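You operate a simulated robot arm through the tools that you are given. There is no shell and no other tool. Be economical: measure what you need, move in short steps, check, and stop when the job is done.

Carry out the task below with a simulated two-armed robot. There is one attempt and no reset: what you move stays moved.

## Task
Carry the orange and the white banded sub to the yellow cart on the black tray, in both hands.
Fine: scour its sludge out first; brown block wetted on the plunger can, and put back. Set down upright: orange banded sub, white banded sub. What is to be rubbed or washed off counts as gone when no trace of it is left.

The check looks at the end state, three seconds after you hand in, the way a careful person would. Anything else that was tipped, shoved, dropped, spilled or broken makes it a failure.

## Robot
Two 7-joint arms with two-finger parallel grippers on one trunk, on a base that drives. Base frame: it is fixed to the floor where the robot stands at the start and does not move with it; the origin is under the middle of the robot, x ahead of it, y to its left, z up; the surface under the hand at the start is at about z = 0.854. Lengths are in m, angles in degrees, forces in N, time in s.
The left shoulder is at the start at [0.07, 0.134, 1.176], the right one opposite. With the tool pointing down near the work surface each hand reaches from about 0.1 to 0.64 m from the robot's upright axis, wherever it stands, measured 20 degrees to its own side. Places, roughly: black tray (23x16x3 cm) [0.5, 0.2, 0.9]; brass pan [0.7, 0, 1]; brown block (8x5x4 cm) [0.5, -0.1, 0.9]; top of the yellow cart [0.1, 0.6, 0.7]. Payload 1.57 kg a hand.
Tool frame (each hand has its own): the origin (TCP) lies between the finger pads and is the grasp point; the fingertips stand 0.03 m ahead of it; z points along the fingers, y is the line along which they close. The gripper opens to 0.08 m. The fingers are 0.017 m wide and 0.012 m thick; the gripper's body (0.04 by 0.082 m) begins 0.08 m behind the TCP.
Orientation is that of the tool frame in the base frame, as a unit quaternion [w, x, y, z]. With the fingers straight down and closing along the base's y, the tool's x points along the base's -x, its y along +y and its z along -z.

## Interface
- The arms move only by the tool arm_command. It takes "left_motion", "right_motion" or both (then of equal length, played together; a hand with none holds still); each is one flat list of numbers, 7 for each row, row after row: the shift along the tool's x, y, z in units of 500 mm (1.0 is 500 mm), then the turn, a rotation vector about the tool's x, y, z in units of 45 degrees (1.0 is 45 degrees), then the opening, from 0 (shut) to 1 (fully open). In form: [dx, dy, dz, ax, ay, az, grip, dx, dy, dz, ax, ay, az, grip, ...]. A call has 1 to 10 rows; each row is the pose to reach, as a shift and turn from the pose commanded when the call began, along the tool's axes at that moment. A call with a number of a shift or a turn outside -1 to 1 is refused whole. A row lasts 0.2 s, in which the tool goes at most 0.05 m and 8.6 degrees; a call with a longer step from one row to the next is refused whole, and so is a gripper value outside its range. Where a pose cannot be reached the arm comes as near as it can. A force on the tool above 90 N (or 10 N above the force at the start of the call, whichever is more), or a blocked arm, ends the call early, and 0.2 s more pass. Each finger travels about 0.153 m/s and halts on what it meets, pressing with about 42 N; the grip force reading is that of the motor and also rises with nothing between the fingers. The clock runs only during rows and for 0.2 s after the last one: add rows that repeat a pose to give the fingers time. The reply holds the time, the measured pose of the TCP, the force on the tool along the base axes, the opening and the grip force, in the units named above and with some noise, with the torque about the TCP (base axes, N m) and any sound that the robot's microphone picked up.
- Cameras (640 x 400 px; columns grow to the right, rows downward): "scene" is now at [0.12, 0.0424, 1.3918]; the picture's right is [0.51, -0.86, 0.00], its down [-0.59, -0.35, -0.73] and it looks along [0.63, 0.37, -0.69] (base axes); focal length 214 px, centre (320, 200). "left" rides on the left gripper at [0.072, 0.007, -0.122] in its tool frame; the picture's right is [-0.09, 1.00, 0.00], its down [-0.84, -0.08, -0.54] and it looks along [-0.54, -0.05, 0.84] (tool axes); focal length 238 px, centre (320, 200). "right" rides on the right gripper at [0.072, -0.007, -0.122] in its tool frame; the picture's right is [0.09, 1.00, 0.00], its down [-0.84, 0.08, -0.54] and it looks along [-0.54, 0.05, 0.84] (tool axes); focal length 238 px, centre (320, 200). There is no depth. A picture from a camera that has moved, and an enlarged one, comes with that camera's place and axes in the base frame and with its lens.
- capture(camera): a new picture of that camera. It takes no simulated time.
- slide_trunk(by): slides the trunk up (or, below 0, down) by that many m; the arms and the scene camera ride with it, the base frame stays. It gives what a move gives, with no picture.
- base_move(legs): drives the robot by 1 to 6 legs, each [ahead, left, turn to the left] in m, m and degrees, along the robot's own axes; the way and the turn of a leg run together, so that a leg with both is an arc; at most 1.5 m and 180 degrees a leg. The arms and the cameras ride along, it lands a little off, and it stops where it bumps. It gives what a move gives.
- head_to(pan, tilt): turns the head with the scene camera to pan (to the left, within 86 degrees either way) and tilt (down, from -29 to 69), counted from straight ahead of the robot. It gives what a move gives.
- inspect(camera, box): a new picture of the part [left, top, right, bottom] of that camera's present view, enlarged. It takes no simulated time.
- close_job(): hands the job in; it is judged then, once.

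Go step by step. Nothing tells you exact positions but the pictures and the camera data: compare them with the known pose of the tool, close in by small moves and look again before you grip or let go. The budget is 120 turns and 92 pictures, counting those below and the enlarged ones. Unless the task says otherwise, let go and move clear before handing in, and close with one line.

The tools are called as name(argument=value, ...) on one line, values as JSON. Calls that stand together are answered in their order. arm_command: Moves the arms, as the interface text tells. Its arguments: {"type":"object","properties":{"left_motion":{"type":"array","items":{"type":"number"}},"right_motion":{"type":"array","items":{"type":"number"}}},"required":[]} The other tools are called the same way: slide_trunk (by) slides the trunk up or down; base_move (legs) drives the base; head_to (pan, tilt) turns the head that bears the scene camera; capture (camera) takes a picture; inspect (camera, box) takes an enlarged picture of a part of a camera's view; close_job () hands the job in.

At the start:

```text
time_s: 0.0
left_ee_pos: [0.3707, 0.3769, 1.2064]
left_orientation: [0.001, -0.001, 1.0, -0.001]
left_ft_force: [0.1, 0.0, -0.4]
left_torque: [0.01, 0.01, 0.02]
left_opening: 0.0801
left_grip_force: 0.1
right_ee_pos: [0.3869, -0.0451, 1.2903]
right_orientation: [0.0, -0.001, 1.0, 0.001]
right_ft_force: [-0.6, -0.1, 0.0]
right_torque: [0.02, 0.01, -0.01]
right_opening: 0.0803
right_grip_force: 0.0
trunk travel left (down, up): [-0.75, 0.19]
robot x, y, heading: [-0.0037, 0.0027, 0.2]
head pan, tilt: [30.6, 43.4]
```

scene: 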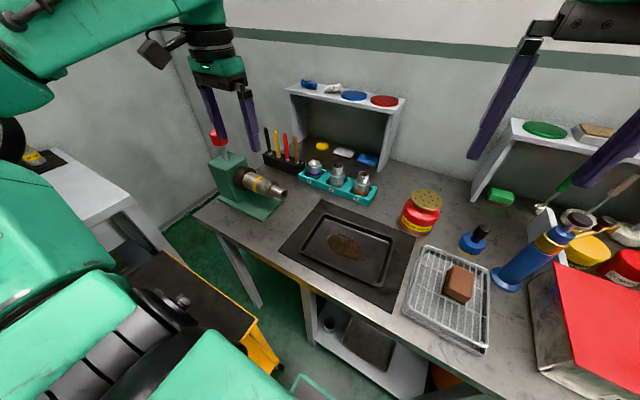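
right: 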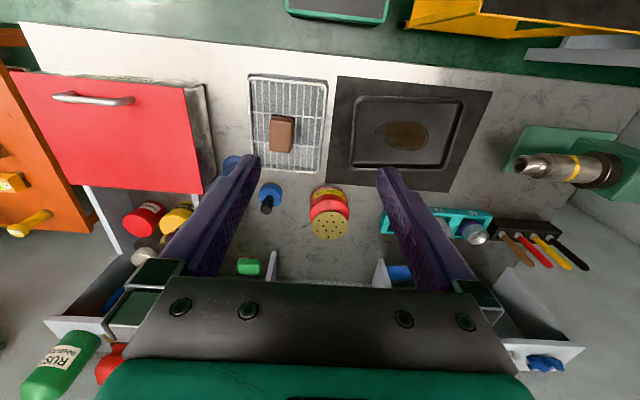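
left: 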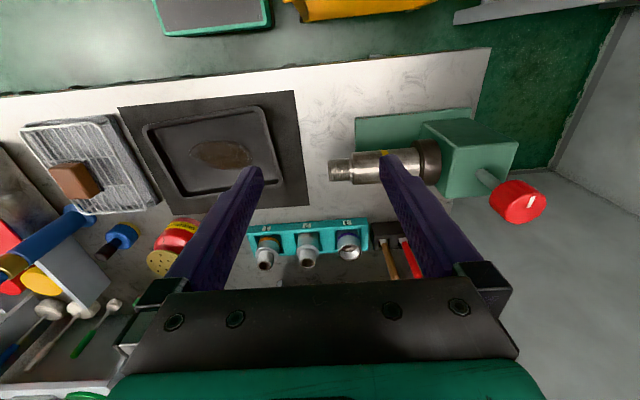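

I see the black tray with sludge, brown block on a wire rack, a red plunger can, and three subs in a teal rack. I'll look closer at each to learn bands and positions.

inspect(camera="scene", box=[260, 130, 420, 230])

inspect(camera="scene", box=[380, 170, 540, 360])

inspect(camera="left", box=[100, 80, 400, 280])

inspect(camera="right", box=[220, 60, 520, 260])

```text
4.00 times, centred on (340, 180) of scene
camera zoom: at [0.12, 0.0424, 1.3918], right [0.51, -0.86, 0.0], down [-0.59, -0.35, -0.73], along [0.63, 0.37, -0.69], focal length 858 px, centre (240, 280)
```

zoom: 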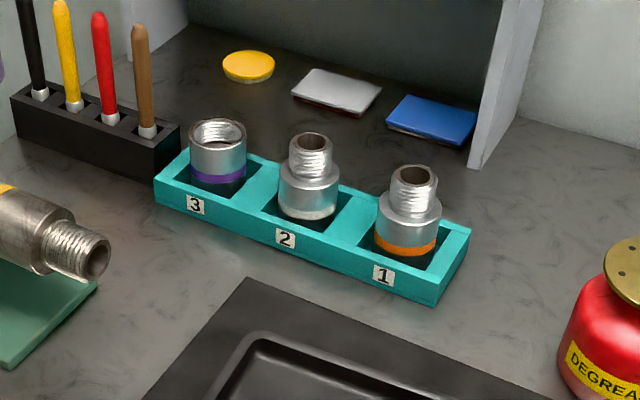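

```text
2.11 times, centred on (460, 265) of scene
camera zoom: at [0.12, 0.0424, 1.3918], right [0.51, -0.86, 0.0], down [-0.59, -0.35, -0.73], along [0.63, 0.37, -0.69], focal length 452 px, centre (25, 63)
```

zoom: 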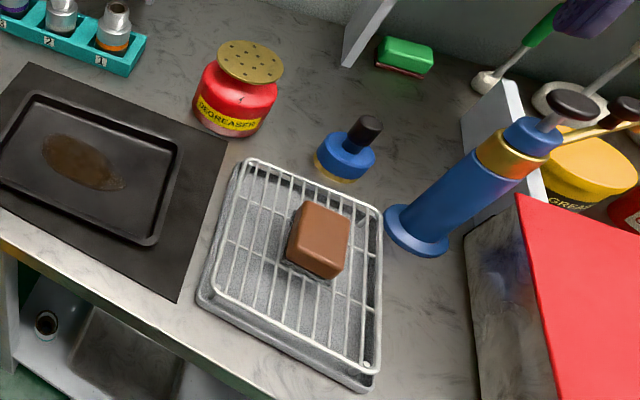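

```text
2.00 times, centred on (250, 180) of left
camera zoom: at [0.2997, 0.3831, 1.329], right [0.09, 1.0, 0.0], down [0.84, -0.08, 0.54], along [0.54, -0.05, -0.84], focal length 477 px, centre (460, 240)
```

zoom: 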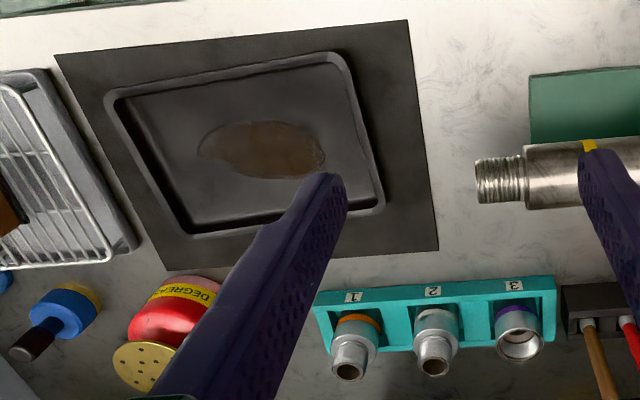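

```text
2.00 times, centred on (370, 160) of right
camera zoom: at [0.3155, -0.0508, 1.4118], right [-0.09, 1.0, 0.0], down [0.84, 0.08, 0.54], along [0.54, 0.05, -0.84], focal length 477 px, centre (220, 280)
```

zoom: 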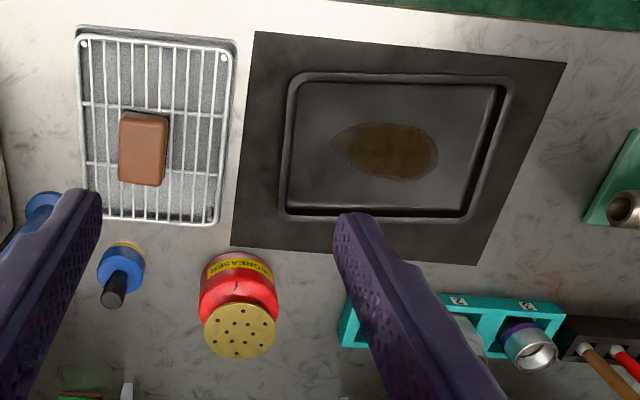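

The subs 1 (orange) and 2 (likely white) are near (0.71, 0.22) and (0.71, 0.32), the pan near (0.675, 0.007, 0.96), the tray centre near (0.467, 0.155). I'll look at the cart and what lies round the base before driving closer.

head_to(pan=80, tilt=50)

capture(camera="scene")

head_to(pan=10, tilt=60)

capture(camera="scene")

```text
time_s: 1.2
left_ee_pos: [0.3724, 0.3761, 1.2073]
left_orientation: [0.0, -0.001, 1.0, 0.0]
left_ft_force: [0.2, -0.3, -0.8]
left_torque: [0.01, -0.03, -0.03]
left_opening: 0.0799
left_grip_force: 0.0
right_ee_pos: [0.3876, -0.0443, 1.2895]
right_orientation: [0.0, 0.001, 1.0, 0.001]
right_ft_force: [-0.2, -0.1, 0.6]
right_torque: [-0.04, 0.01, -0.02]
right_opening: 0.0798
right_grip_force: 0.1
trunk travel left (down, up): [-0.75, 0.19]
robot x, y, heading: [-0.0039, -0.0017, 0.1]
head pan, tilt: [80.0, 50.0]
```

```text
84 pictures are left
camera scene: at [0.0624, 0.0761, 1.3827], right [0.98, -0.17, 0.0], down [-0.13, -0.75, -0.64], along [0.11, 0.63, -0.77], focal length 214 px, centre (320, 200)
```

scene: 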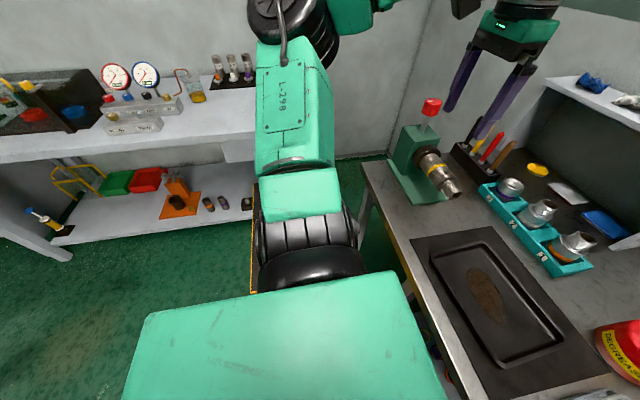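

```text
time_s: 2.6
left_ee_pos: [0.372, 0.3773, 1.207]
left_orientation: [0.0, -0.001, 1.0, 0.0]
left_ft_force: [0.5, 0.8, -0.3]
left_torque: [0.03, -0.02, 0.0]
left_opening: 0.0799
left_grip_force: 0.2
right_ee_pos: [0.3868, -0.0442, 1.2905]
right_orientation: [0.0, 0.0, 1.0, 0.0]
right_ft_force: [-0.9, 0.0, 0.5]
right_torque: [0.01, -0.01, 0.06]
right_opening: 0.0798
right_grip_force: 0.1
trunk travel left (down, up): [-0.75, 0.19]
robot x, y, heading: [-0.0017, 0.0002, 0.1]
head pan, tilt: [10.0, 60.0]
```

```text
83 pictures are left
camera scene: at [0.1146, 0.0119, 1.3701], right [0.17, -0.98, 0.0], down [-0.85, -0.15, -0.5], along [0.49, 0.09, -0.87], focal length 214 px, centre (320, 200)
```

scene: 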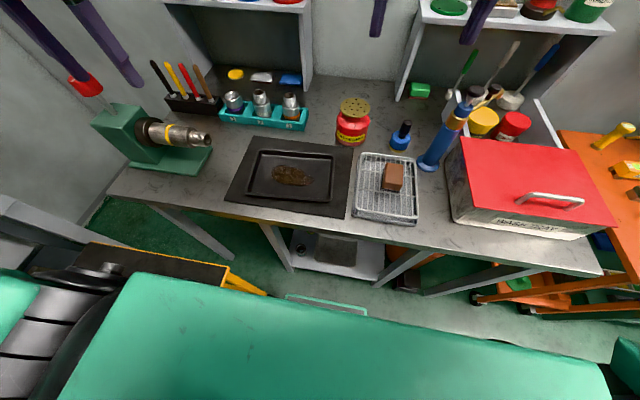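

The floor ahead is clear up to the table edge (x≈0.33) and the cart is left of the base. I drive ahead 0.12 m.

base_move(legs=[[0.12, 0, 0]])

capture(camera="right")

```text
time_s: 3.8
left_ee_pos: [0.4921, 0.3755, 1.2073]
left_orientation: [0.002, 0.001, 1.0, 0.0]
left_ft_force: [0.1, 0.0, 0.0]
left_torque: [0.0, 0.01, -0.01]
left_opening: 0.0798
left_grip_force: 0.1
right_ee_pos: [0.5053, -0.0447, 1.2911]
right_orientation: [0.001, 0.001, 1.0, 0.0]
right_ft_force: [-0.1, 0.3, -0.4]
right_torque: [-0.01, -0.04, 0.0]
right_opening: 0.0802
right_grip_force: 0.2
trunk travel left (down, up): [-0.75, 0.19]
robot x, y, heading: [0.1219, 0.0018, -0.4]
head pan, tilt: [10.0, 60.0]
```

```text
82 pictures are left
camera right: at [0.4343, -0.052, 1.4125], right [-0.09, 1.0, 0.0], down [0.84, 0.08, 0.54], along [0.54, 0.05, -0.84], focal length 238 px, centre (320, 200)
```

right: 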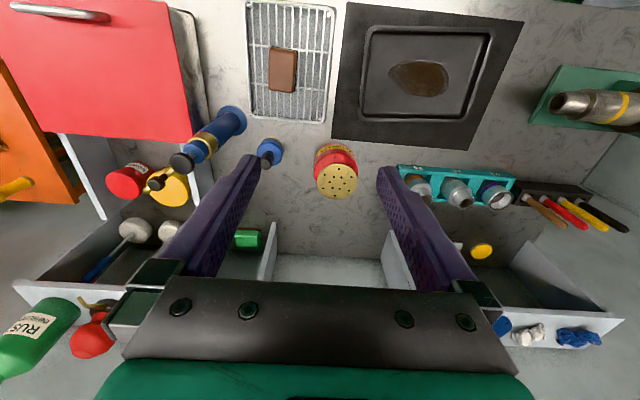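

Now I bring the right hand over the block to about z 1.07 and look.

arm_command(right_motion=[0.011, -0.024, 0.073, 0, 0, 0, 1, 0.022, -0.048, 0.147, 0, 0, 0, 1, 0.033, -0.072, 0.22, 0, 0, 0, 1, 0.044, -0.096, 0.293, 0, 0, 0, 1, 0.055, -0.12, 0.367, 0, 0, 0, 1, 0.066, -0.144, 0.44, 0, 0, 0, 1, 0.066, -0.144, 0.44, 0, 0, 0, 1])

capture(camera="right")

capture(camera="scene")

```text
time_s: 5.4
left_ee_pos: [0.4955, 0.3759, 1.2069]
left_orientation: [0.0, 0.001, 1.0, 0.0]
left_ft_force: [0.5, 0.8, -0.1]
left_torque: [0.02, 0.03, 0.0]
left_opening: 0.0801
left_grip_force: 0.2
right_ee_pos: [0.4761, -0.1175, 1.0655]
right_orientation: [0.001, 0.001, 1.0, 0.0]
right_ft_force: [0.4, 0.0, -1.2]
right_torque: [0.0, 0.0, -0.01]
right_opening: 0.0801
right_grip_force: 0.0
trunk travel left (down, up): [-0.75, 0.19]
robot x, y, heading: [0.1237, 0.0008, -0.2]
head pan, tilt: [10.0, 60.0]
```

```text
81 pictures are left
camera right: at [0.4045, -0.1238, 1.1877], right [-0.09, 1.0, 0.0], down [0.84, 0.08, 0.54], along [0.54, 0.05, -0.84], focal length 238 px, centre (320, 200)
```

right: 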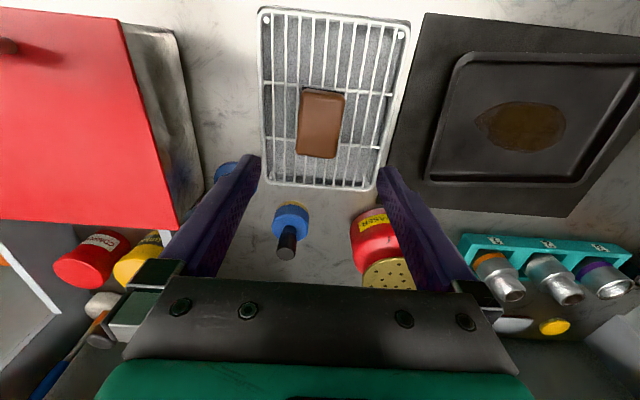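

```text
80 pictures are left
camera scene: at [0.2363, 0.0118, 1.3701], right [0.17, -0.99, 0.0], down [-0.85, -0.15, -0.5], along [0.49, 0.09, -0.87], focal length 214 px, centre (320, 200)
```

scene: 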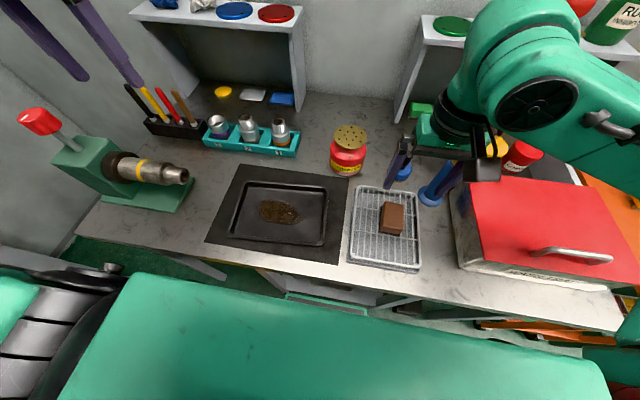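

The block lies under the right hand with its long side nearly along x. I enlarge to measure its edges.

inspect(camera="right", box=[240, 0, 420, 200])

inspect(camera="scene", box=[320, 110, 440, 280])

```text
2.00 times, centred on (330, 100) of right
camera zoom: at [0.4045, -0.1238, 1.1877], right [-0.09, 1.0, 0.0], down [0.84, 0.08, 0.54], along [0.54, 0.05, -0.84], focal length 477 px, centre (300, 400)
```

zoom: 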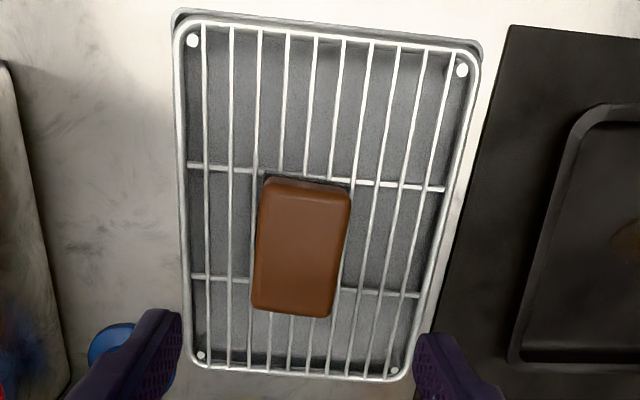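

```text
2.35 times, centred on (380, 195) of scene
camera zoom: at [0.2363, 0.0118, 1.3701], right [0.17, -0.99, 0.0], down [-0.85, -0.15, -0.5], along [0.49, 0.09, -0.87], focal length 505 px, centre (179, 212)
```

zoom: 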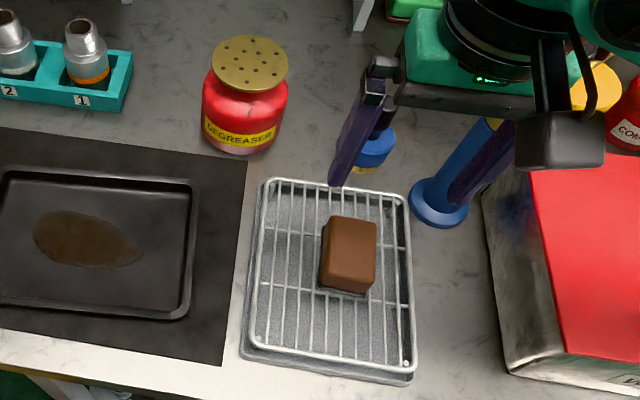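

Block top centre is about (0.483, -0.117) with a slight yaw (-2.7°). I descend to just above and verify.

arm_command(right_motion=[-0.003, 0, 0.08, 0, 0, 0.02, 1, -0.006, 0, 0.16, 0, 0, 0.04, 1, -0.012, 0, 0.25, 0, 0, 0.06, 1, -0.012, 0, 0.25, 0, 0, 0.06, 1])

inspect(camera="right", box=[220, 0, 420, 200])

inspect(camera="scene", box=[350, 150, 450, 280])

```text
time_s: 6.4
left_ee_pos: [0.4942, 0.3749, 1.2072]
left_orientation: [-0.001, 0.001, 1.0, 0.0]
left_ft_force: [-0.3, -0.1, 0.3]
left_torque: [0.02, 0.03, 0.03]
left_opening: 0.0801
left_grip_force: 0.0
right_ee_pos: [0.4813, -0.1188, 0.9439]
right_orientation: [0.001, 0.026, 1.0, 0.0]
right_ft_force: [-0.6, -0.8, -0.3]
right_torque: [-0.01, -0.01, 0.02]
right_opening: 0.0799
right_grip_force: 0.1
trunk travel left (down, up): [-0.75, 0.19]
robot x, y, heading: [0.1223, -0.0004, -0.3]
head pan, tilt: [10.0, 60.0]
```

```text
2.00 times, centred on (320, 100) of right
camera zoom: at [0.409, -0.121, 1.0651], right [-0.04, 1.0, 0.0], down [0.84, 0.04, 0.54], along [0.54, 0.02, -0.84], focal length 477 px, centre (320, 400)
```

zoom: 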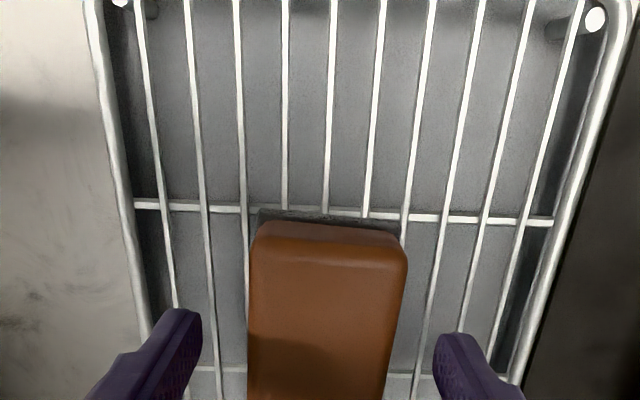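

```text
3.08 times, centred on (400, 215) of scene
camera zoom: at [0.2363, 0.0113, 1.3701], right [0.17, -0.99, 0.0], down [-0.85, -0.15, -0.5], along [0.49, 0.09, -0.87], focal length 660 px, centre (74, 154)
```

zoom: 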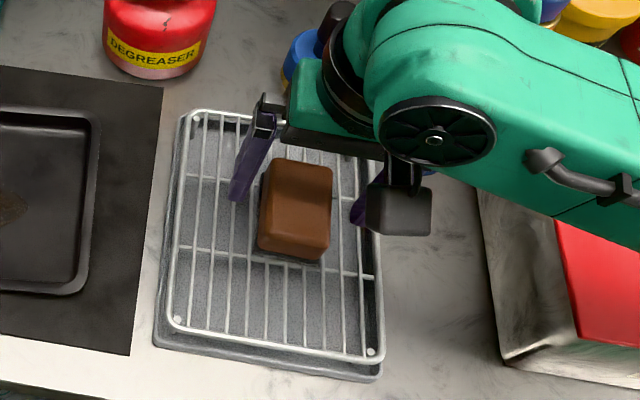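

The block is centred between the fingers. I go down so the tips stop about 1 cm over the wires, and close.

arm_command(right_motion=[-0.003, 0.003, 0.04, 0, 0, 0.05, 1, -0.006, 0.003, 0.076, 0, 0, 0.09, 1, -0.006, 0.003, 0.076, 0, 0, 0.09, 1, -0.006, 0.003, 0.076, 0, 0, 0.09, 0.4, -0.006, 0.003, 0.076, 0, 0, 0.09, 0.4, -0.006, 0.003, 0.076, 0, 0, 0.09, 0.3, -0.006, 0.003, 0.076, 0, 0, 0.09, 0.3])

capture(camera="right")

```text
time_s: 7.2
left_ee_pos: [0.4818, 0.3776, 1.2108]
left_orientation: [0.007, 0.001, 1.0, 0.0]
left_ft_force: [0.5, -0.9, -0.2]
left_torque: [0.01, -0.06, 0.01]
left_opening: 0.0803
left_grip_force: 0.0
right_ee_pos: [0.4809, -0.1171, 0.9213]
right_orientation: [0.026, 0.061, 0.998, 0.001]
right_ft_force: [-20.5, 0.6, 44.5]
right_torque: [-1.85, 1.15, -1.01]
right_opening: 0.0801
right_grip_force: 0.0
trunk travel left (down, up): [-0.75, 0.19]
robot x, y, heading: [0.1211, 0.0004, -0.0]
head pan, tilt: [10.0, 60.0]
stopped in row 3 (right hand): the force on the tool passed its limit at 104 N (the readings are from after the stop); the commanded pose is now the measured one
```

```text
75 pictures are left
camera right: at [0.4034, -0.1141, 1.0389], right [0.03, 1.0, 0.0], down [0.81, -0.02, 0.58], along [0.58, -0.02, -0.81], focal length 238 px, centre (320, 200)
```

right: 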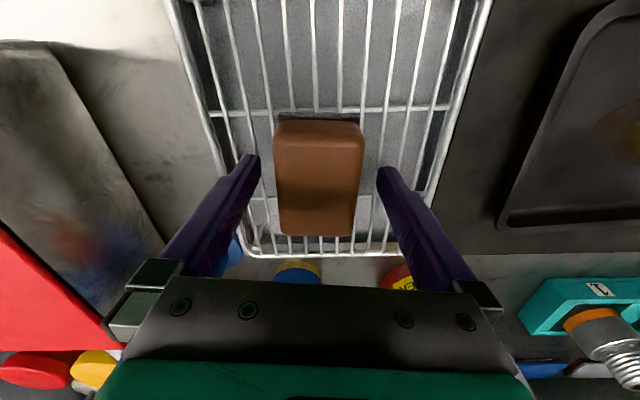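

The right fingertip met the rack wires at about z 0.89, so the block top is nearer 0.93. I lift slightly and level the hand.

arm_command(right_motion=[0.002, 0, -0.02, 0, 0.066, 0, 1, 0.004, 0, -0.024, 0, 0.066, 0, 1, 0.004, 0, -0.024, 0, 0.066, 0, 1])

inspect(camera="right", box=[200, 0, 440, 240])

```text
time_s: 8.0
left_ee_pos: [0.4934, 0.3755, 1.2071]
left_orientation: [0.0, 0.0, 1.0, 0.0]
left_ft_force: [0.0, 0.5, -0.4]
left_torque: [-0.01, 0.0, 0.0]
left_opening: 0.08
left_grip_force: 0.1
right_ee_pos: [0.4878, -0.1198, 0.9256]
right_orientation: [-0.009, 0.062, 0.998, 0.002]
right_ft_force: [0.2, 0.4, -0.3]
right_torque: [0.03, -0.06, 0.02]
right_opening: 0.0798
right_grip_force: 0.1
trunk travel left (down, up): [-0.75, 0.19]
robot x, y, heading: [0.1252, -0.0026, -0.2]
head pan, tilt: [10.0, 60.0]
```

```text
1.67 times, centred on (320, 120) of right
camera zoom: at [0.4177, -0.1168, 1.0487], right [0.03, 1.0, 0.0], down [0.85, -0.03, 0.53], along [0.53, -0.01, -0.85], focal length 397 px, centre (320, 333)
```

zoom: 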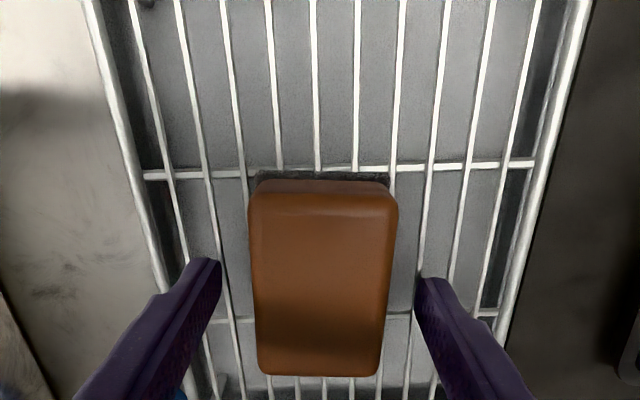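

Rack and block are undisturbed. I shift back 7 mm and close on the block.

arm_command(right_motion=[0.014, 0.002, 0, 0, -0.01, 0, 1, 0.014, 0.002, 0.002, 0, -0.01, 0, 0.7, 0.014, 0.002, 0.002, 0, -0.01, 0, 0.5, 0.014, 0.002, 0.002, 0, -0.01, 0, 0.4, 0.014, 0.002, 0.002, 0, -0.01, 0, 0.4])

```text
time_s: 9.2
left_ee_pos: [0.4942, 0.3747, 1.2075]
left_orientation: [0.0, 0.001, 1.0, -0.001]
left_ft_force: [-0.5, 0.0, -0.2]
left_torque: [0.01, 0.02, -0.01]
left_opening: 0.08
left_grip_force: 0.1
right_ee_pos: [0.4811, -0.1171, 0.9255]
right_orientation: [-0.004, 0.06, 0.998, 0.002]
right_ft_force: [-0.1, -0.9, 6.8]
right_torque: [-0.11, 0.09, 0.15]
right_opening: 0.0498
right_grip_force: 42.2
trunk travel left (down, up): [-0.75, 0.19]
robot x, y, heading: [0.1209, -0.0044, -0.4]
head pan, tilt: [10.0, 60.0]
```

Block gripped (0.0498 m wide). Lifting and carrying it over the can's pan, then looking.

arm_command(right_motion=[0, 0, -0.08, 0, 0, 0, 0.4, 0, 0, -0.16, 0, 0, 0, 0.4, 0, 0, -0.25, 0, 0, 0, 0.4, -0.07, 0.059, -0.25, 0, 0, 0, 0.4, -0.142, 0.117, -0.25, 0, 0, 0, 0.4, -0.214, 0.176, -0.25, 0, 0, 0, 0.4, -0.285, 0.234, -0.25, 0, 0, 0, 0.4, -0.356, 0.293, -0.25, 0, 0, 0, 0.4, -0.356, 0.293, -0.25, 0, 0, 0, 0.4])

capture(camera="right")

capture(camera="scene")

```text
time_s: 11.2
left_ee_pos: [0.4944, 0.3736, 1.2089]
left_orientation: [0.001, 0.001, 1.0, 0.0]
left_ft_force: [-0.7, -0.3, 1.0]
left_torque: [0.01, 0.0, -0.04]
left_opening: 0.0802
left_grip_force: 0.1
right_ee_pos: [0.6789, 0.0032, 1.0475]
right_orientation: [-0.003, 0.061, 0.998, 0.002]
right_ft_force: [-0.2, -0.7, -1.1]
right_torque: [0.03, -0.02, 0.03]
right_opening: 0.0496
right_grip_force: 42.0
trunk travel left (down, up): [-0.75, 0.19]
robot x, y, heading: [0.1195, -0.0028, -0.4]
head pan, tilt: [10.0, 60.0]
```

```text
73 pictures are left
camera right: at [0.6085, 0.0058, 1.1696], right [0.03, 1.0, 0.0], down [0.84, -0.03, 0.54], along [0.54, -0.01, -0.84], focal length 238 px, centre (320, 200)
```

right: 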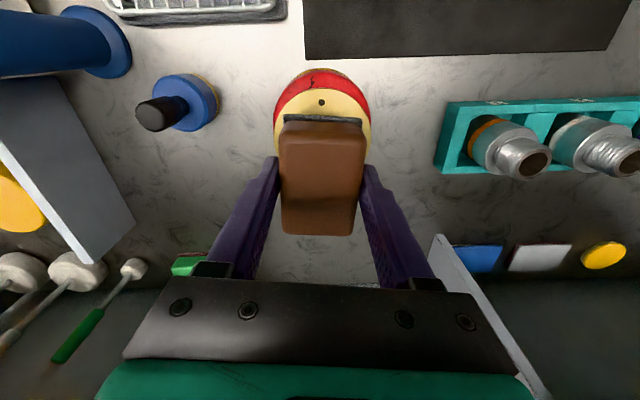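

```text
72 pictures are left
camera scene: at [0.2357, 0.01, 1.3701], right [0.17, -0.99, 0.0], down [-0.85, -0.15, -0.5], along [0.49, 0.09, -0.87], focal length 214 px, centre (320, 200)
```

scene: 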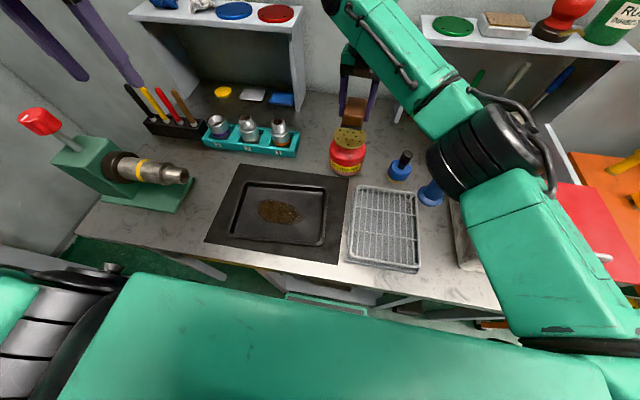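

Block is over the pan (pan centre ≈(0.674, 0.007)). I centre it and press down gently.

arm_command(right_motion=[0.011, 0.007, 0.04, 0, 0, 0, 0.4, 0.011, 0.007, 0.07, 0, 0, 0, 0.4, 0.011, 0.007, 0.085, 0, 0, 0, 0.4, 0.011, 0.007, 0.095, 0, 0, 0, 0.4, 0.011, 0.007, 0.105, 0, 0, 0, 0.4, 0.011, 0.007, 0.105, 0, 0, 0, 0.4])

inspect(camera="scene", box=[300, 80, 400, 190])

```text
time_s: 12.6
left_ee_pos: [0.4939, 0.3757, 1.2079]
left_orientation: [0.0, 0.0, 1.0, 0.001]
left_ft_force: [0.0, -0.2, -0.4]
left_torque: [0.0, -0.02, -0.01]
left_opening: 0.08
left_grip_force: 0.1
right_ee_pos: [0.6718, 0.0104, 0.9954]
right_orientation: [-0.005, 0.061, 0.998, 0.002]
right_ft_force: [0.3, -1.2, -1.3]
right_torque: [-0.04, -0.02, 0.01]
right_opening: 0.0494
right_grip_force: 41.9
trunk travel left (down, up): [-0.75, 0.19]
robot x, y, heading: [0.1228, -0.0007, -0.2]
head pan, tilt: [10.0, 60.0]
```

```text
3.64 times, centred on (350, 135) of scene
camera zoom: at [0.2365, 0.0114, 1.3701], right [0.17, -0.99, 0.0], down [-0.85, -0.15, -0.5], along [0.49, 0.09, -0.87], focal length 780 px, centre (211, 436)
```

zoom: 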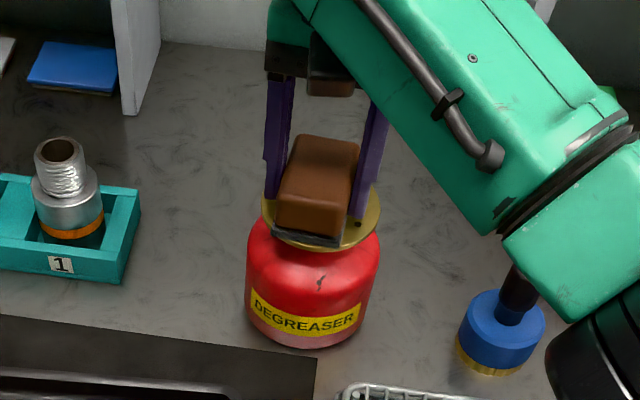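

The block (with a grey pad below) is just about at the pan. I press on in small steps.

arm_command(right_motion=[0, 0, 0.01, 0, 0, 0, 0.4, 0, 0, 0.02, 0, 0, 0, 0.4, 0, 0, 0.03, 0, 0, 0, 0.4, 0, 0, 0.04, 0, 0, 0, 0.4, 0, 0, 0.04, 0, 0, 0, 0.4])

inspect(camera="scene", box=[300, 80, 400, 190])

```text
time_s: 13.8
left_ee_pos: [0.4913, 0.3752, 1.2095]
left_orientation: [0.003, 0.001, 1.0, 0.0]
left_ft_force: [-0.1, 1.3, -0.1]
left_torque: [0.0, -0.01, 0.01]
left_opening: 0.0799
left_grip_force: 0.0
right_ee_pos: [0.6705, 0.0097, 0.9832]
right_orientation: [0.002, 0.061, 0.998, 0.002]
right_ft_force: [13.1, -0.6, 43.4]
right_torque: [-0.31, 0.11, 0.17]
right_opening: 0.0491
right_grip_force: 41.7
trunk travel left (down, up): [-0.75, 0.19]
robot x, y, heading: [0.12, -0.0011, -0.1]
head pan, tilt: [10.0, 60.0]
```

```text
3.64 times, centred on (350, 135) of scene
camera zoom: at [0.2317, 0.011, 1.371], right [0.17, -0.99, 0.0], down [-0.85, -0.15, -0.5], along [0.5, 0.09, -0.86], focal length 780 px, centre (211, 436)
```

zoom: 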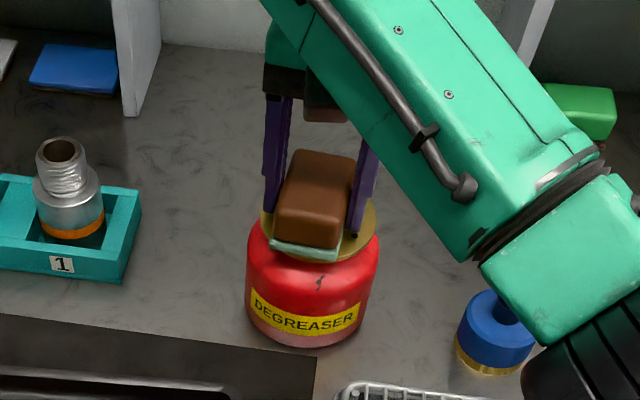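

The pad has turned wet green. I lift off and carry it over the tray centre, turning the block into line with the tray.

arm_command(right_motion=[0, 0, -0.07, 0, 0, 0, 0.4, 0, 0, -0.14, 0, 0, 0, 0.4, 0.072, 0.042, -0.14, 0, 0, -0.03, 0.4, 0.144, 0.083, -0.14, 0, 0, -0.07, 0.4, 0.216, 0.125, -0.14, 0, 0, -0.1, 0.4, 0.289, 0.167, -0.14, 0, 0, -0.13, 0.4, 0.361, 0.208, -0.14, 0, 0, -0.17, 0.4, 0.433, 0.25, -0.14, 0, 0, -0.2, 0.4, 0.433, 0.25, -0.14, 0, 0, -0.2, 0.4])

capture(camera="right")

capture(camera="left")

```text
time_s: 15.8
left_ee_pos: [0.4954, 0.3747, 1.2072]
left_orientation: [0.0, 0.001, 1.0, 0.001]
left_ft_force: [-0.2, -0.8, -0.1]
left_torque: [0.0, 0.03, 0.02]
left_opening: 0.0799
left_grip_force: 0.1
right_ee_pos: [0.4733, 0.1575, 1.0523]
right_orientation: [-0.005, -0.017, 1.0, 0.001]
right_ft_force: [0.0, 0.3, -0.8]
right_torque: [0.0, 0.0, 0.01]
right_opening: 0.049
right_grip_force: 42.5
trunk travel left (down, up): [-0.75, 0.19]
robot x, y, heading: [0.1186, -0.0004, -0.4]
head pan, tilt: [10.0, 60.0]
```

```text
69 pictures are left
camera right: at [0.403, 0.149, 1.1749], right [-0.13, 0.99, 0.01], down [0.84, 0.1, 0.53], along [0.53, 0.07, -0.85], focal length 238 px, centre (320, 200)
```

right: 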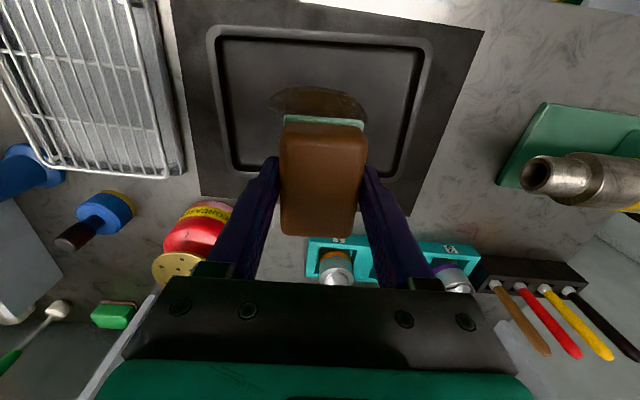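

```text
68 pictures are left
camera left: at [0.423, 0.3814, 1.3293], right [0.09, 1.0, 0.0], down [0.84, -0.08, 0.54], along [0.54, -0.05, -0.84], focal length 238 px, centre (320, 200)
```

left: 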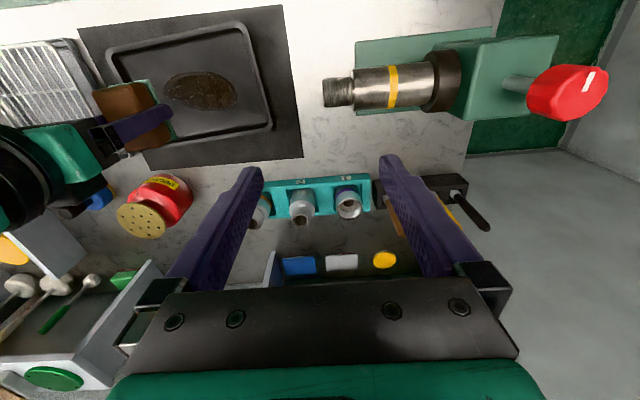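

Tray centre ≈(0.467, 0.159), sludge centre ≈(0.470, 0.161), and the block is right above. I lower until light contact.

arm_command(right_motion=[0, 0, 0.09, 0, 0, 0, 0.4, 0, 0, 0.18, 0, 0, 0, 0.4, 0, 0, 0.25, 0, 0, 0, 0.4, 0, 0, 0.28, 0, 0, 0, 0.4, 0, 0, 0.29, 0, 0, 0, 0.4, 0, 0, 0.296, 0, 0, 0, 0.4, 0, 0, 0.302, 0, 0, 0, 0.4])

```text
time_s: 17.4
left_ee_pos: [0.4951, 0.3757, 1.2068]
left_orientation: [0.001, 0.001, 1.0, 0.0]
left_ft_force: [0.4, 1.2, -0.1]
left_torque: [-0.02, 0.0, 0.01]
left_opening: 0.0802
left_grip_force: 0.0
right_ee_pos: [0.4708, 0.1605, 0.8978]
right_orientation: [-0.004, -0.018, 1.0, 0.001]
right_ft_force: [-0.2, 0.0, -2.1]
right_torque: [0.02, -0.01, -0.01]
right_opening: 0.0488
right_grip_force: 41.7
trunk travel left (down, up): [-0.75, 0.19]
robot x, y, heading: [0.1235, 0.0003, -0.1]
head pan, tilt: [10.0, 60.0]
```

No contact yet at 0.898; I go on in 3 mm steps.

arm_command(right_motion=[0, 0, 0.006, 0, 0, 0, 0.4, 0, 0, 0.012, 0, 0, 0, 0.4, 0, 0, 0.018, 0, 0, 0, 0.4])

inspect(camera="scene", box=[200, 130, 380, 270])

```text
time_s: 18.2
left_ee_pos: [0.4938, 0.3745, 1.2071]
left_orientation: [0.001, 0.0, 1.0, 0.0]
left_ft_force: [-0.1, 0.3, 0.6]
left_torque: [0.01, -0.01, -0.03]
left_opening: 0.08
left_grip_force: 0.0
right_ee_pos: [0.4714, 0.1613, 0.8917]
right_orientation: [-0.002, -0.017, 1.0, 0.004]
right_ft_force: [2.1, 0.2, 19.1]
right_torque: [-0.49, -0.42, 0.06]
right_opening: 0.0492
right_grip_force: 42.5
trunk travel left (down, up): [-0.75, 0.19]
robot x, y, heading: [0.1248, 0.0025, 0.1]
head pan, tilt: [10.0, 60.0]
```

```text
2.86 times, centred on (290, 200) of scene
camera zoom: at [0.2347, 0.0105, 1.3706], right [0.17, -0.99, 0.0], down [-0.85, -0.15, -0.5], along [0.49, 0.09, -0.87], focal length 613 px, centre (406, 200)
```

zoom: 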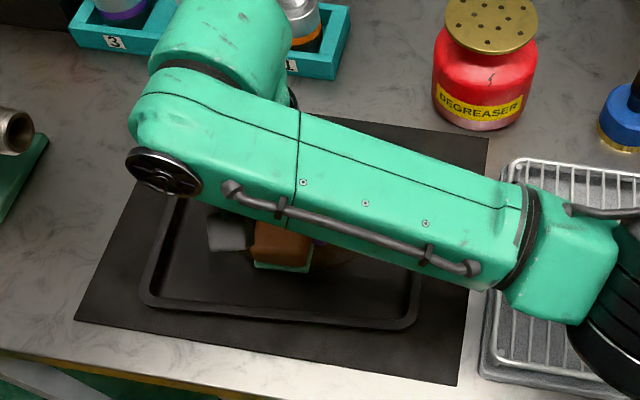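

Contact with about 19 N. I try a short stroke and check that the tray stays in place.

arm_command(right_motion=[0, 0.03, 0, 0, 0, 0, 0.4, 0, 0.06, 0, 0, 0, 0, 0.4, 0, 0.03, 0, 0, 0, 0, 0.4, 0, 0, 0, 0, 0, 0, 0.4, 0, -0.04, 0, 0, 0, 0, 0.4, 0, -0.08, 0, 0, 0, 0, 0.4])

inspect(camera="left", box=[40, 0, 300, 180])

```text
time_s: 19.6
left_ee_pos: [0.4922, 0.3768, 1.2066]
left_orientation: [0.002, 0.001, 1.0, -0.002]
left_ft_force: [0.5, 0.2, 0.0]
left_torque: [-0.01, -0.04, 0.01]
left_opening: 0.0801
left_grip_force: 0.1
right_ee_pos: [0.4712, 0.1224, 0.8905]
right_orientation: [-0.004, -0.018, 1.0, 0.003]
right_ft_force: [1.1, 9.1, 20.3]
right_torque: [0.31, -0.21, 0.15]
right_opening: 0.049
right_grip_force: 41.9
trunk travel left (down, up): [-0.75, 0.19]
robot x, y, heading: [0.123, 0.0002, -0.1]
head pan, tilt: [10.0, 60.0]
```

```text
2.22 times, centred on (170, 90) of left
camera zoom: at [0.4197, 0.383, 1.3297], right [0.09, 1.0, 0.0], down [0.83, -0.08, 0.54], along [0.54, -0.05, -0.84], focal length 530 px, centre (653, 444)
```

zoom: 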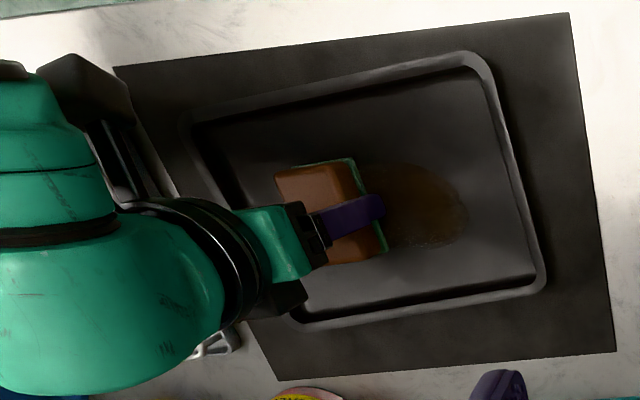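

Tray stays put and the sludge is fading. I continue with full strokes.

arm_command(right_motion=[0.02, -0.04, 0, 0, 0, 0, 0.4, 0.02, 0.01, 0, 0, 0, 0, 0.4, 0.02, 0.06, 0, 0, 0, 0, 0.4, 0.02, 0.11, 0, 0, 0, 0, 0.4, 0.02, 0.15, 0, 0, 0, 0, 0.4, 0.0, 0.18, 0, 0, 0, 0, 0.4, -0.02, 0.18, 0, 0, 0, 0, 0.4, -0.02, 0.13, 0, 0, 0, 0, 0.4, -0.02, 0.08, 0, 0, 0, 0, 0.4, -0.02, 0.03, 0, 0, 0, 0, 0.4])

arm_command(right_motion=[0, -0.04, 0, 0, 0, 0, 0.4, 0.02, -0.06, 0, 0, 0, 0, 0.4, 0.03, -0.02, 0, 0, 0, 0, 0.4, 0.03, 0.03, 0, 0, 0, 0, 0.4, 0.03, 0.08, 0, 0, 0, 0, 0.4, 0.03, 0.12, 0, 0, 0, 0, 0.4, 0.01, 0.15, 0, 0, 0, 0, 0.4, 0.01, 0.1, 0, 0, 0, 0, 0.4, 0.01, 0.05, 0, 0, 0, 0, 0.4, 0.01, 0, 0, 0, 0, 0, 0.4])

inspect(camera="left", box=[40, 0, 300, 180])

```text
time_s: 20.6
left_ee_pos: [0.4866, 0.3727, 1.2102]
left_orientation: [0.002, 0.001, 1.0, 0.001]
left_ft_force: [0.6, -0.4, -0.6]
left_torque: [-0.03, 0.03, 0.03]
left_opening: 0.08
left_grip_force: 0.2
right_ee_pos: [0.4615, 0.1532, 0.8881]
right_orientation: [0.0, -0.018, 1.0, -0.001]
right_ft_force: [-19.1, -6.5, 34.5]
right_torque: [0.79, 0.62, 0.38]
right_opening: 0.0489
right_grip_force: 42.1
trunk travel left (down, up): [-0.75, 0.19]
robot x, y, heading: [0.1213, -0.0026, -0.2]
head pan, tilt: [10.0, 60.0]
stopped in row 4 (right hand): the force on the tool passed its limit at 119 N (the readings are from after the stop); the commanded pose is now the measured one
```

```text
time_s: 21.5
left_ee_pos: [0.4888, 0.3654, 1.2101]
left_orientation: [0.003, 0.002, 1.0, 0.001]
left_ft_force: [0.0, 0.9, 0.1]
left_torque: [-0.05, -0.03, 0.03]
left_opening: 0.08
left_grip_force: 0.3
right_ee_pos: [0.4559, 0.136, 0.8885]
right_orientation: [0.009, -0.009, 1.0, -0.012]
right_ft_force: [-6.5, -32.1, 58.0]
right_torque: [0.63, 0.97, 0.56]
right_opening: 0.0489
right_grip_force: 41.7
trunk travel left (down, up): [-0.75, 0.19]
robot x, y, heading: [0.1199, -0.0024, -0.4]
head pan, tilt: [10.0, 60.0]
stopped in row 4 (right hand): the force on the tool passed its limit at 121 N (the readings are from after the stop); the commanded pose is now the measured one
```

```text
2.22 times, centred on (170, 90) of left
camera zoom: at [0.4165, 0.3728, 1.3325], right [0.1, 1.0, 0.0], down [0.83, -0.08, 0.55], along [0.54, -0.05, -0.84], focal length 530 px, centre (653, 444)
```

zoom: 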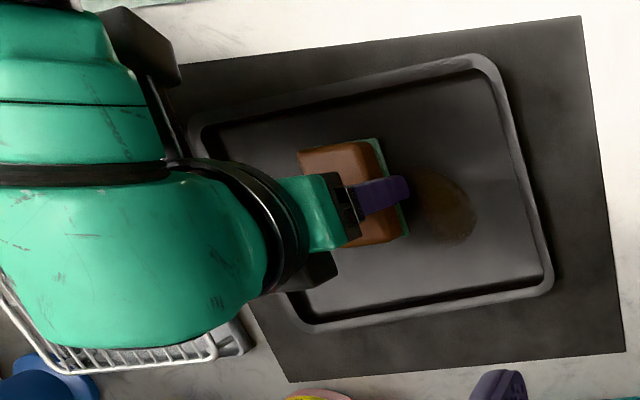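

Force spiked — likely the fingertips are nearing the tray floor as the block slid in the grip. I lift and look.

arm_command(right_motion=[0, 0, -0.05, 0, 0, 0, 0.4, 0, 0, -0.1, 0, 0, 0, 0.4, 0, 0, -0.2, 0, 0, 0, 0.4, 0, 0, -0.2, 0, 0, 0, 0.4])

capture(camera="right")

inspect(camera="left", box=[40, 0, 300, 180])

inspect(camera="scene", box=[200, 100, 380, 270])

```text
time_s: 22.5
left_ee_pos: [0.4964, 0.3744, 1.2066]
left_orientation: [-0.001, 0.002, 1.0, -0.001]
left_ft_force: [-0.1, 0.4, 0.2]
left_torque: [-0.04, 0.0, -0.01]
left_opening: 0.08
left_grip_force: 0.1
right_ee_pos: [0.458, 0.1458, 0.9848]
right_orientation: [0.002, -0.012, 1.0, -0.011]
right_ft_force: [0.3, -0.2, -1.4]
right_torque: [0.0, 0.02, 0.0]
right_opening: 0.0489
right_grip_force: 42.3
trunk travel left (down, up): [-0.75, 0.19]
robot x, y, heading: [0.1215, -0.002, -0.3]
head pan, tilt: [10.0, 60.0]
```

```text
64 pictures are left
camera right: at [0.3856, 0.1413, 1.1057], right [-0.11, 0.99, -0.02], down [0.83, 0.11, 0.54], along [0.54, 0.04, -0.84], focal length 238 px, centre (320, 200)
```

right: 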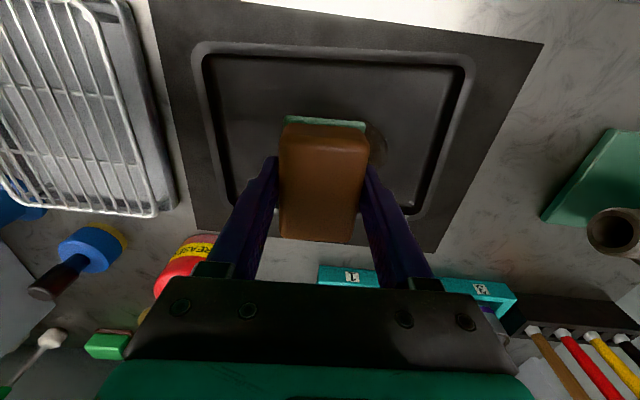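

```text
2.22 times, centred on (170, 90) of left
camera zoom: at [0.4246, 0.3809, 1.3282], right [0.1, 1.0, 0.0], down [0.84, -0.08, 0.54], along [0.54, -0.05, -0.84], focal length 530 px, centre (653, 444)
```

zoom: 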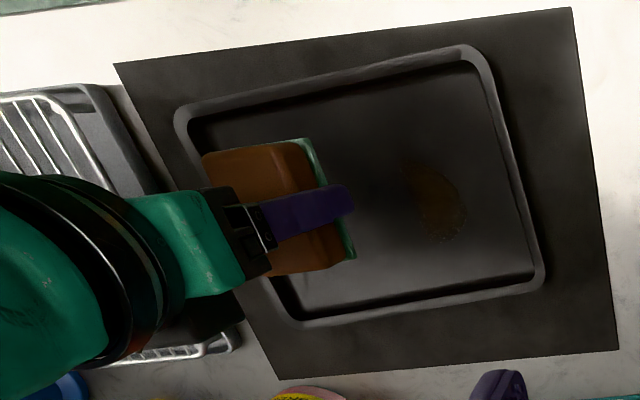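

```text
2.35 times, centred on (290, 185) of scene
camera zoom: at [0.2373, 0.0107, 1.37], right [0.17, -0.99, 0.0], down [-0.85, -0.15, -0.5], along [0.49, 0.08, -0.87], focal length 505 px, centre (391, 235)
```

zoom: 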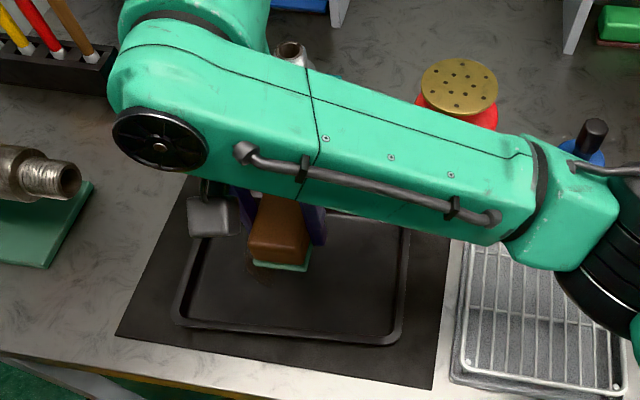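

Most sludge is gone; only the far-left end remains. I'll set the block down in the tray and regrip 1 cm higher so the fingertips clear the floor.

arm_command(right_motion=[-0.01, 0, 0.08, -0.028, 0.005, 0, 0.4, -0.02, 0, 0.15, -0.028, 0.005, 0, 0.4, -0.02, 0, 0.18, -0.028, 0.005, 0, 0.4, -0.02, 0, 0.19, -0.028, 0.005, 0, 0.4, -0.02, 0, 0.19, -0.028, 0.005, 0, 0.4])

```text
time_s: 23.7
left_ee_pos: [0.495, 0.3737, 1.2069]
left_orientation: [0.001, 0.002, 1.0, -0.001]
left_ft_force: [0.8, -0.7, -1.0]
left_torque: [-0.01, -0.01, 0.03]
left_opening: 0.0799
left_grip_force: 0.1
right_ee_pos: [0.4697, 0.1443, 0.888]
right_orientation: [-0.001, -0.012, 1.0, 0.0]
right_ft_force: [0.4, 0.8, -2.0]
right_torque: [-0.04, 0.02, -0.02]
right_opening: 0.0489
right_grip_force: 41.7
trunk travel left (down, up): [-0.75, 0.19]
robot x, y, heading: [0.1185, -0.0037, -0.3]
head pan, tilt: [10.0, 60.0]
```

No contact yet, only a mm or two above the floor. I release here, raise 13 mm, and regrip.

arm_command(right_motion=[0, 0, 0.002, 0, 0, 0, 0.4, 0, 0, 0.002, 0, 0, 0, 0.8, 0, 0, 0.002, 0, 0, 0, 0.8, 0, 0, -0.012, 0, 0, 0, 0.8, 0, 0, -0.024, 0, 0, 0, 0.8, 0, 0, -0.024, 0, 0, 0, 0.8, 0, 0, -0.024, 0, 0, 0, 0.5, 0, 0, -0.024, 0, 0, 0, 0.4, 0, 0, -0.024, 0, 0, 0, 0.4])

capture(camera="right")

```text
time_s: 25.7
left_ee_pos: [0.4955, 0.3721, 1.2064]
left_orientation: [0.001, 0.001, 1.0, -0.001]
left_ft_force: [0.4, -0.6, -0.6]
left_torque: [0.02, -0.02, 0.05]
left_opening: 0.0799
left_grip_force: 0.0
right_ee_pos: [0.4687, 0.1433, 0.8997]
right_orientation: [0.0, -0.012, 1.0, 0.0]
right_ft_force: [1.2, 0.8, 2.4]
right_torque: [-0.03, -0.01, -0.01]
right_opening: 0.0474
right_grip_force: 41.7
trunk travel left (down, up): [-0.75, 0.19]
robot x, y, heading: [0.1195, -0.0015, -0.3]
head pan, tilt: [10.0, 60.0]
```

```text
61 pictures are left
camera right: at [0.3973, 0.1364, 1.0228], right [-0.11, 0.99, 0.0], down [0.83, 0.1, 0.54], along [0.54, 0.06, -0.84], focal length 238 px, centre (320, 200)
```

right: 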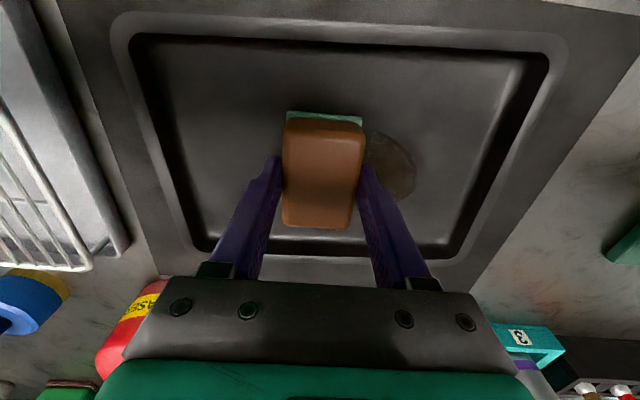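

Regripped. Now pressing lightly and stroking to the left end, where the sludge remains.

arm_command(right_motion=[0, 0, 0.008, 0, 0, 0, 0.4, 0, 0.04, 0.008, 0, 0, 0, 0.4, 0, 0.08, 0.008, 0, 0, 0, 0.4, 0, 0.11, 0.008, 0, 0, 0, 0.4, 0, 0.135, 0.008, 0, 0, 0, 0.4, 0, 0.1, 0.008, 0, 0, 0, 0.4, 0, 0.06, 0.008, 0, 0, 0, 0.4, 0, 0.02, 0.008, 0, 0, 0, 0.4, 0, -0.02, 0.008, 0, 0, 0, 0.4, 0, -0.06, 0.008, 0, 0, 0, 0.4])

capture(camera="right")

```text
time_s: 26.6
left_ee_pos: [0.4875, 0.3717, 1.2095]
left_orientation: [0.004, 0.002, 1.0, -0.001]
left_ft_force: [0.0, 0.2, -0.3]
left_torque: [-0.04, 0.04, 0.0]
left_opening: 0.0798
left_grip_force: 0.1
right_ee_pos: [0.4686, 0.1728, 0.895]
right_orientation: [0.006, -0.008, 1.0, -0.004]
right_ft_force: [-18.3, -4.3, 45.4]
right_torque: [0.51, 1.38, 0.3]
right_opening: 0.0471
right_grip_force: 42.2
trunk travel left (down, up): [-0.75, 0.19]
robot x, y, heading: [0.1223, 0.0021, -0.3]
head pan, tilt: [10.0, 60.0]
stopped in row 4 (right hand): the force on the tool passed its limit at 114 N (the readings are from after the stop); the commanded pose is now the measured one
```

```text
60 pictures are left
camera right: at [0.397, 0.1673, 1.016], right [-0.11, 0.99, -0.01], down [0.83, 0.09, 0.55], along [0.55, 0.05, -0.83], focal length 238 px, centre (320, 200)
```

right: 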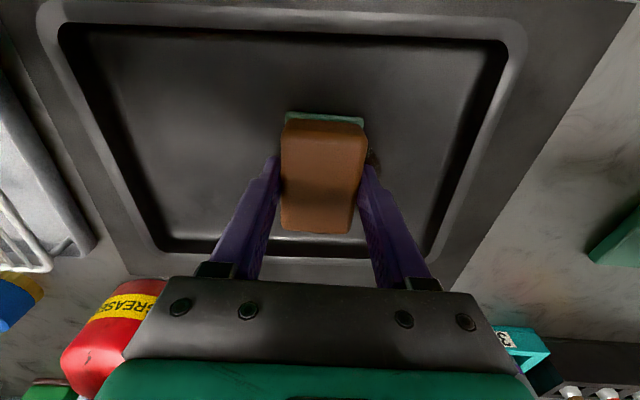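

The force rose again while moving fast to the left. I ease off 3 mm and go slower.

arm_command(right_motion=[0, 0, -0.006, -0.01, 0.01, 0, 0.4, 0, 0, -0.006, -0.01, 0.01, 0, 0.4, 0, 0.015, -0.006, -0.01, 0.01, 0, 0.4, 0, 0.03, -0.006, -0.01, 0.01, 0, 0.4, 0, 0.045, -0.006, -0.01, 0.01, 0, 0.4, 0, 0.06, -0.006, -0.01, 0.01, 0, 0.4, 0, 0.075, -0.006, -0.01, 0.01, 0, 0.4])

capture(camera="right")

```text
time_s: 27.4
left_ee_pos: [0.4832, 0.3718, 1.2112]
left_orientation: [0.003, 0.0, 1.0, 0.001]
left_ft_force: [1.3, 0.7, -0.6]
left_torque: [-0.02, 0.05, -0.01]
left_opening: 0.08
left_grip_force: 0.0
right_ee_pos: [0.4776, 0.171, 0.8949]
right_orientation: [0.01, -0.002, 1.0, -0.001]
right_ft_force: [-24.5, 6.8, 62.3]
right_torque: [-0.25, 1.46, -0.17]
right_opening: 0.047
right_grip_force: 42.0
trunk travel left (down, up): [-0.75, 0.19]
robot x, y, heading: [0.1205, -0.0026, 0.0]
head pan, tilt: [10.0, 60.0]
stopped in row 4 (right hand): the force on the tool passed its limit at 104 N (the readings are from after the stop); the commanded pose is now the measured one
```

```text
59 pictures are left
camera right: at [0.4036, 0.1653, 1.0153], right [-0.09, 1.0, 0.0], down [0.83, 0.08, 0.56], along [0.55, 0.05, -0.83], focal length 238 px, centre (320, 200)
```

right: 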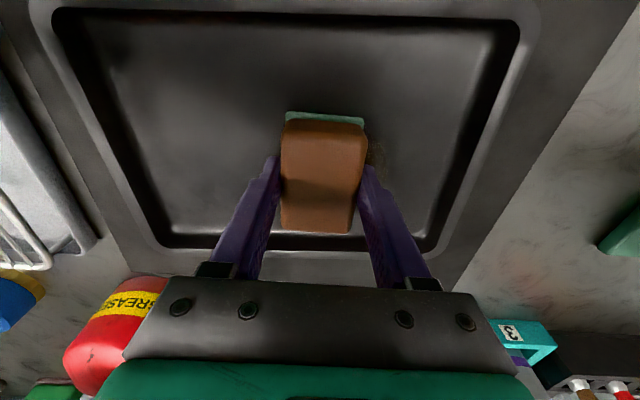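

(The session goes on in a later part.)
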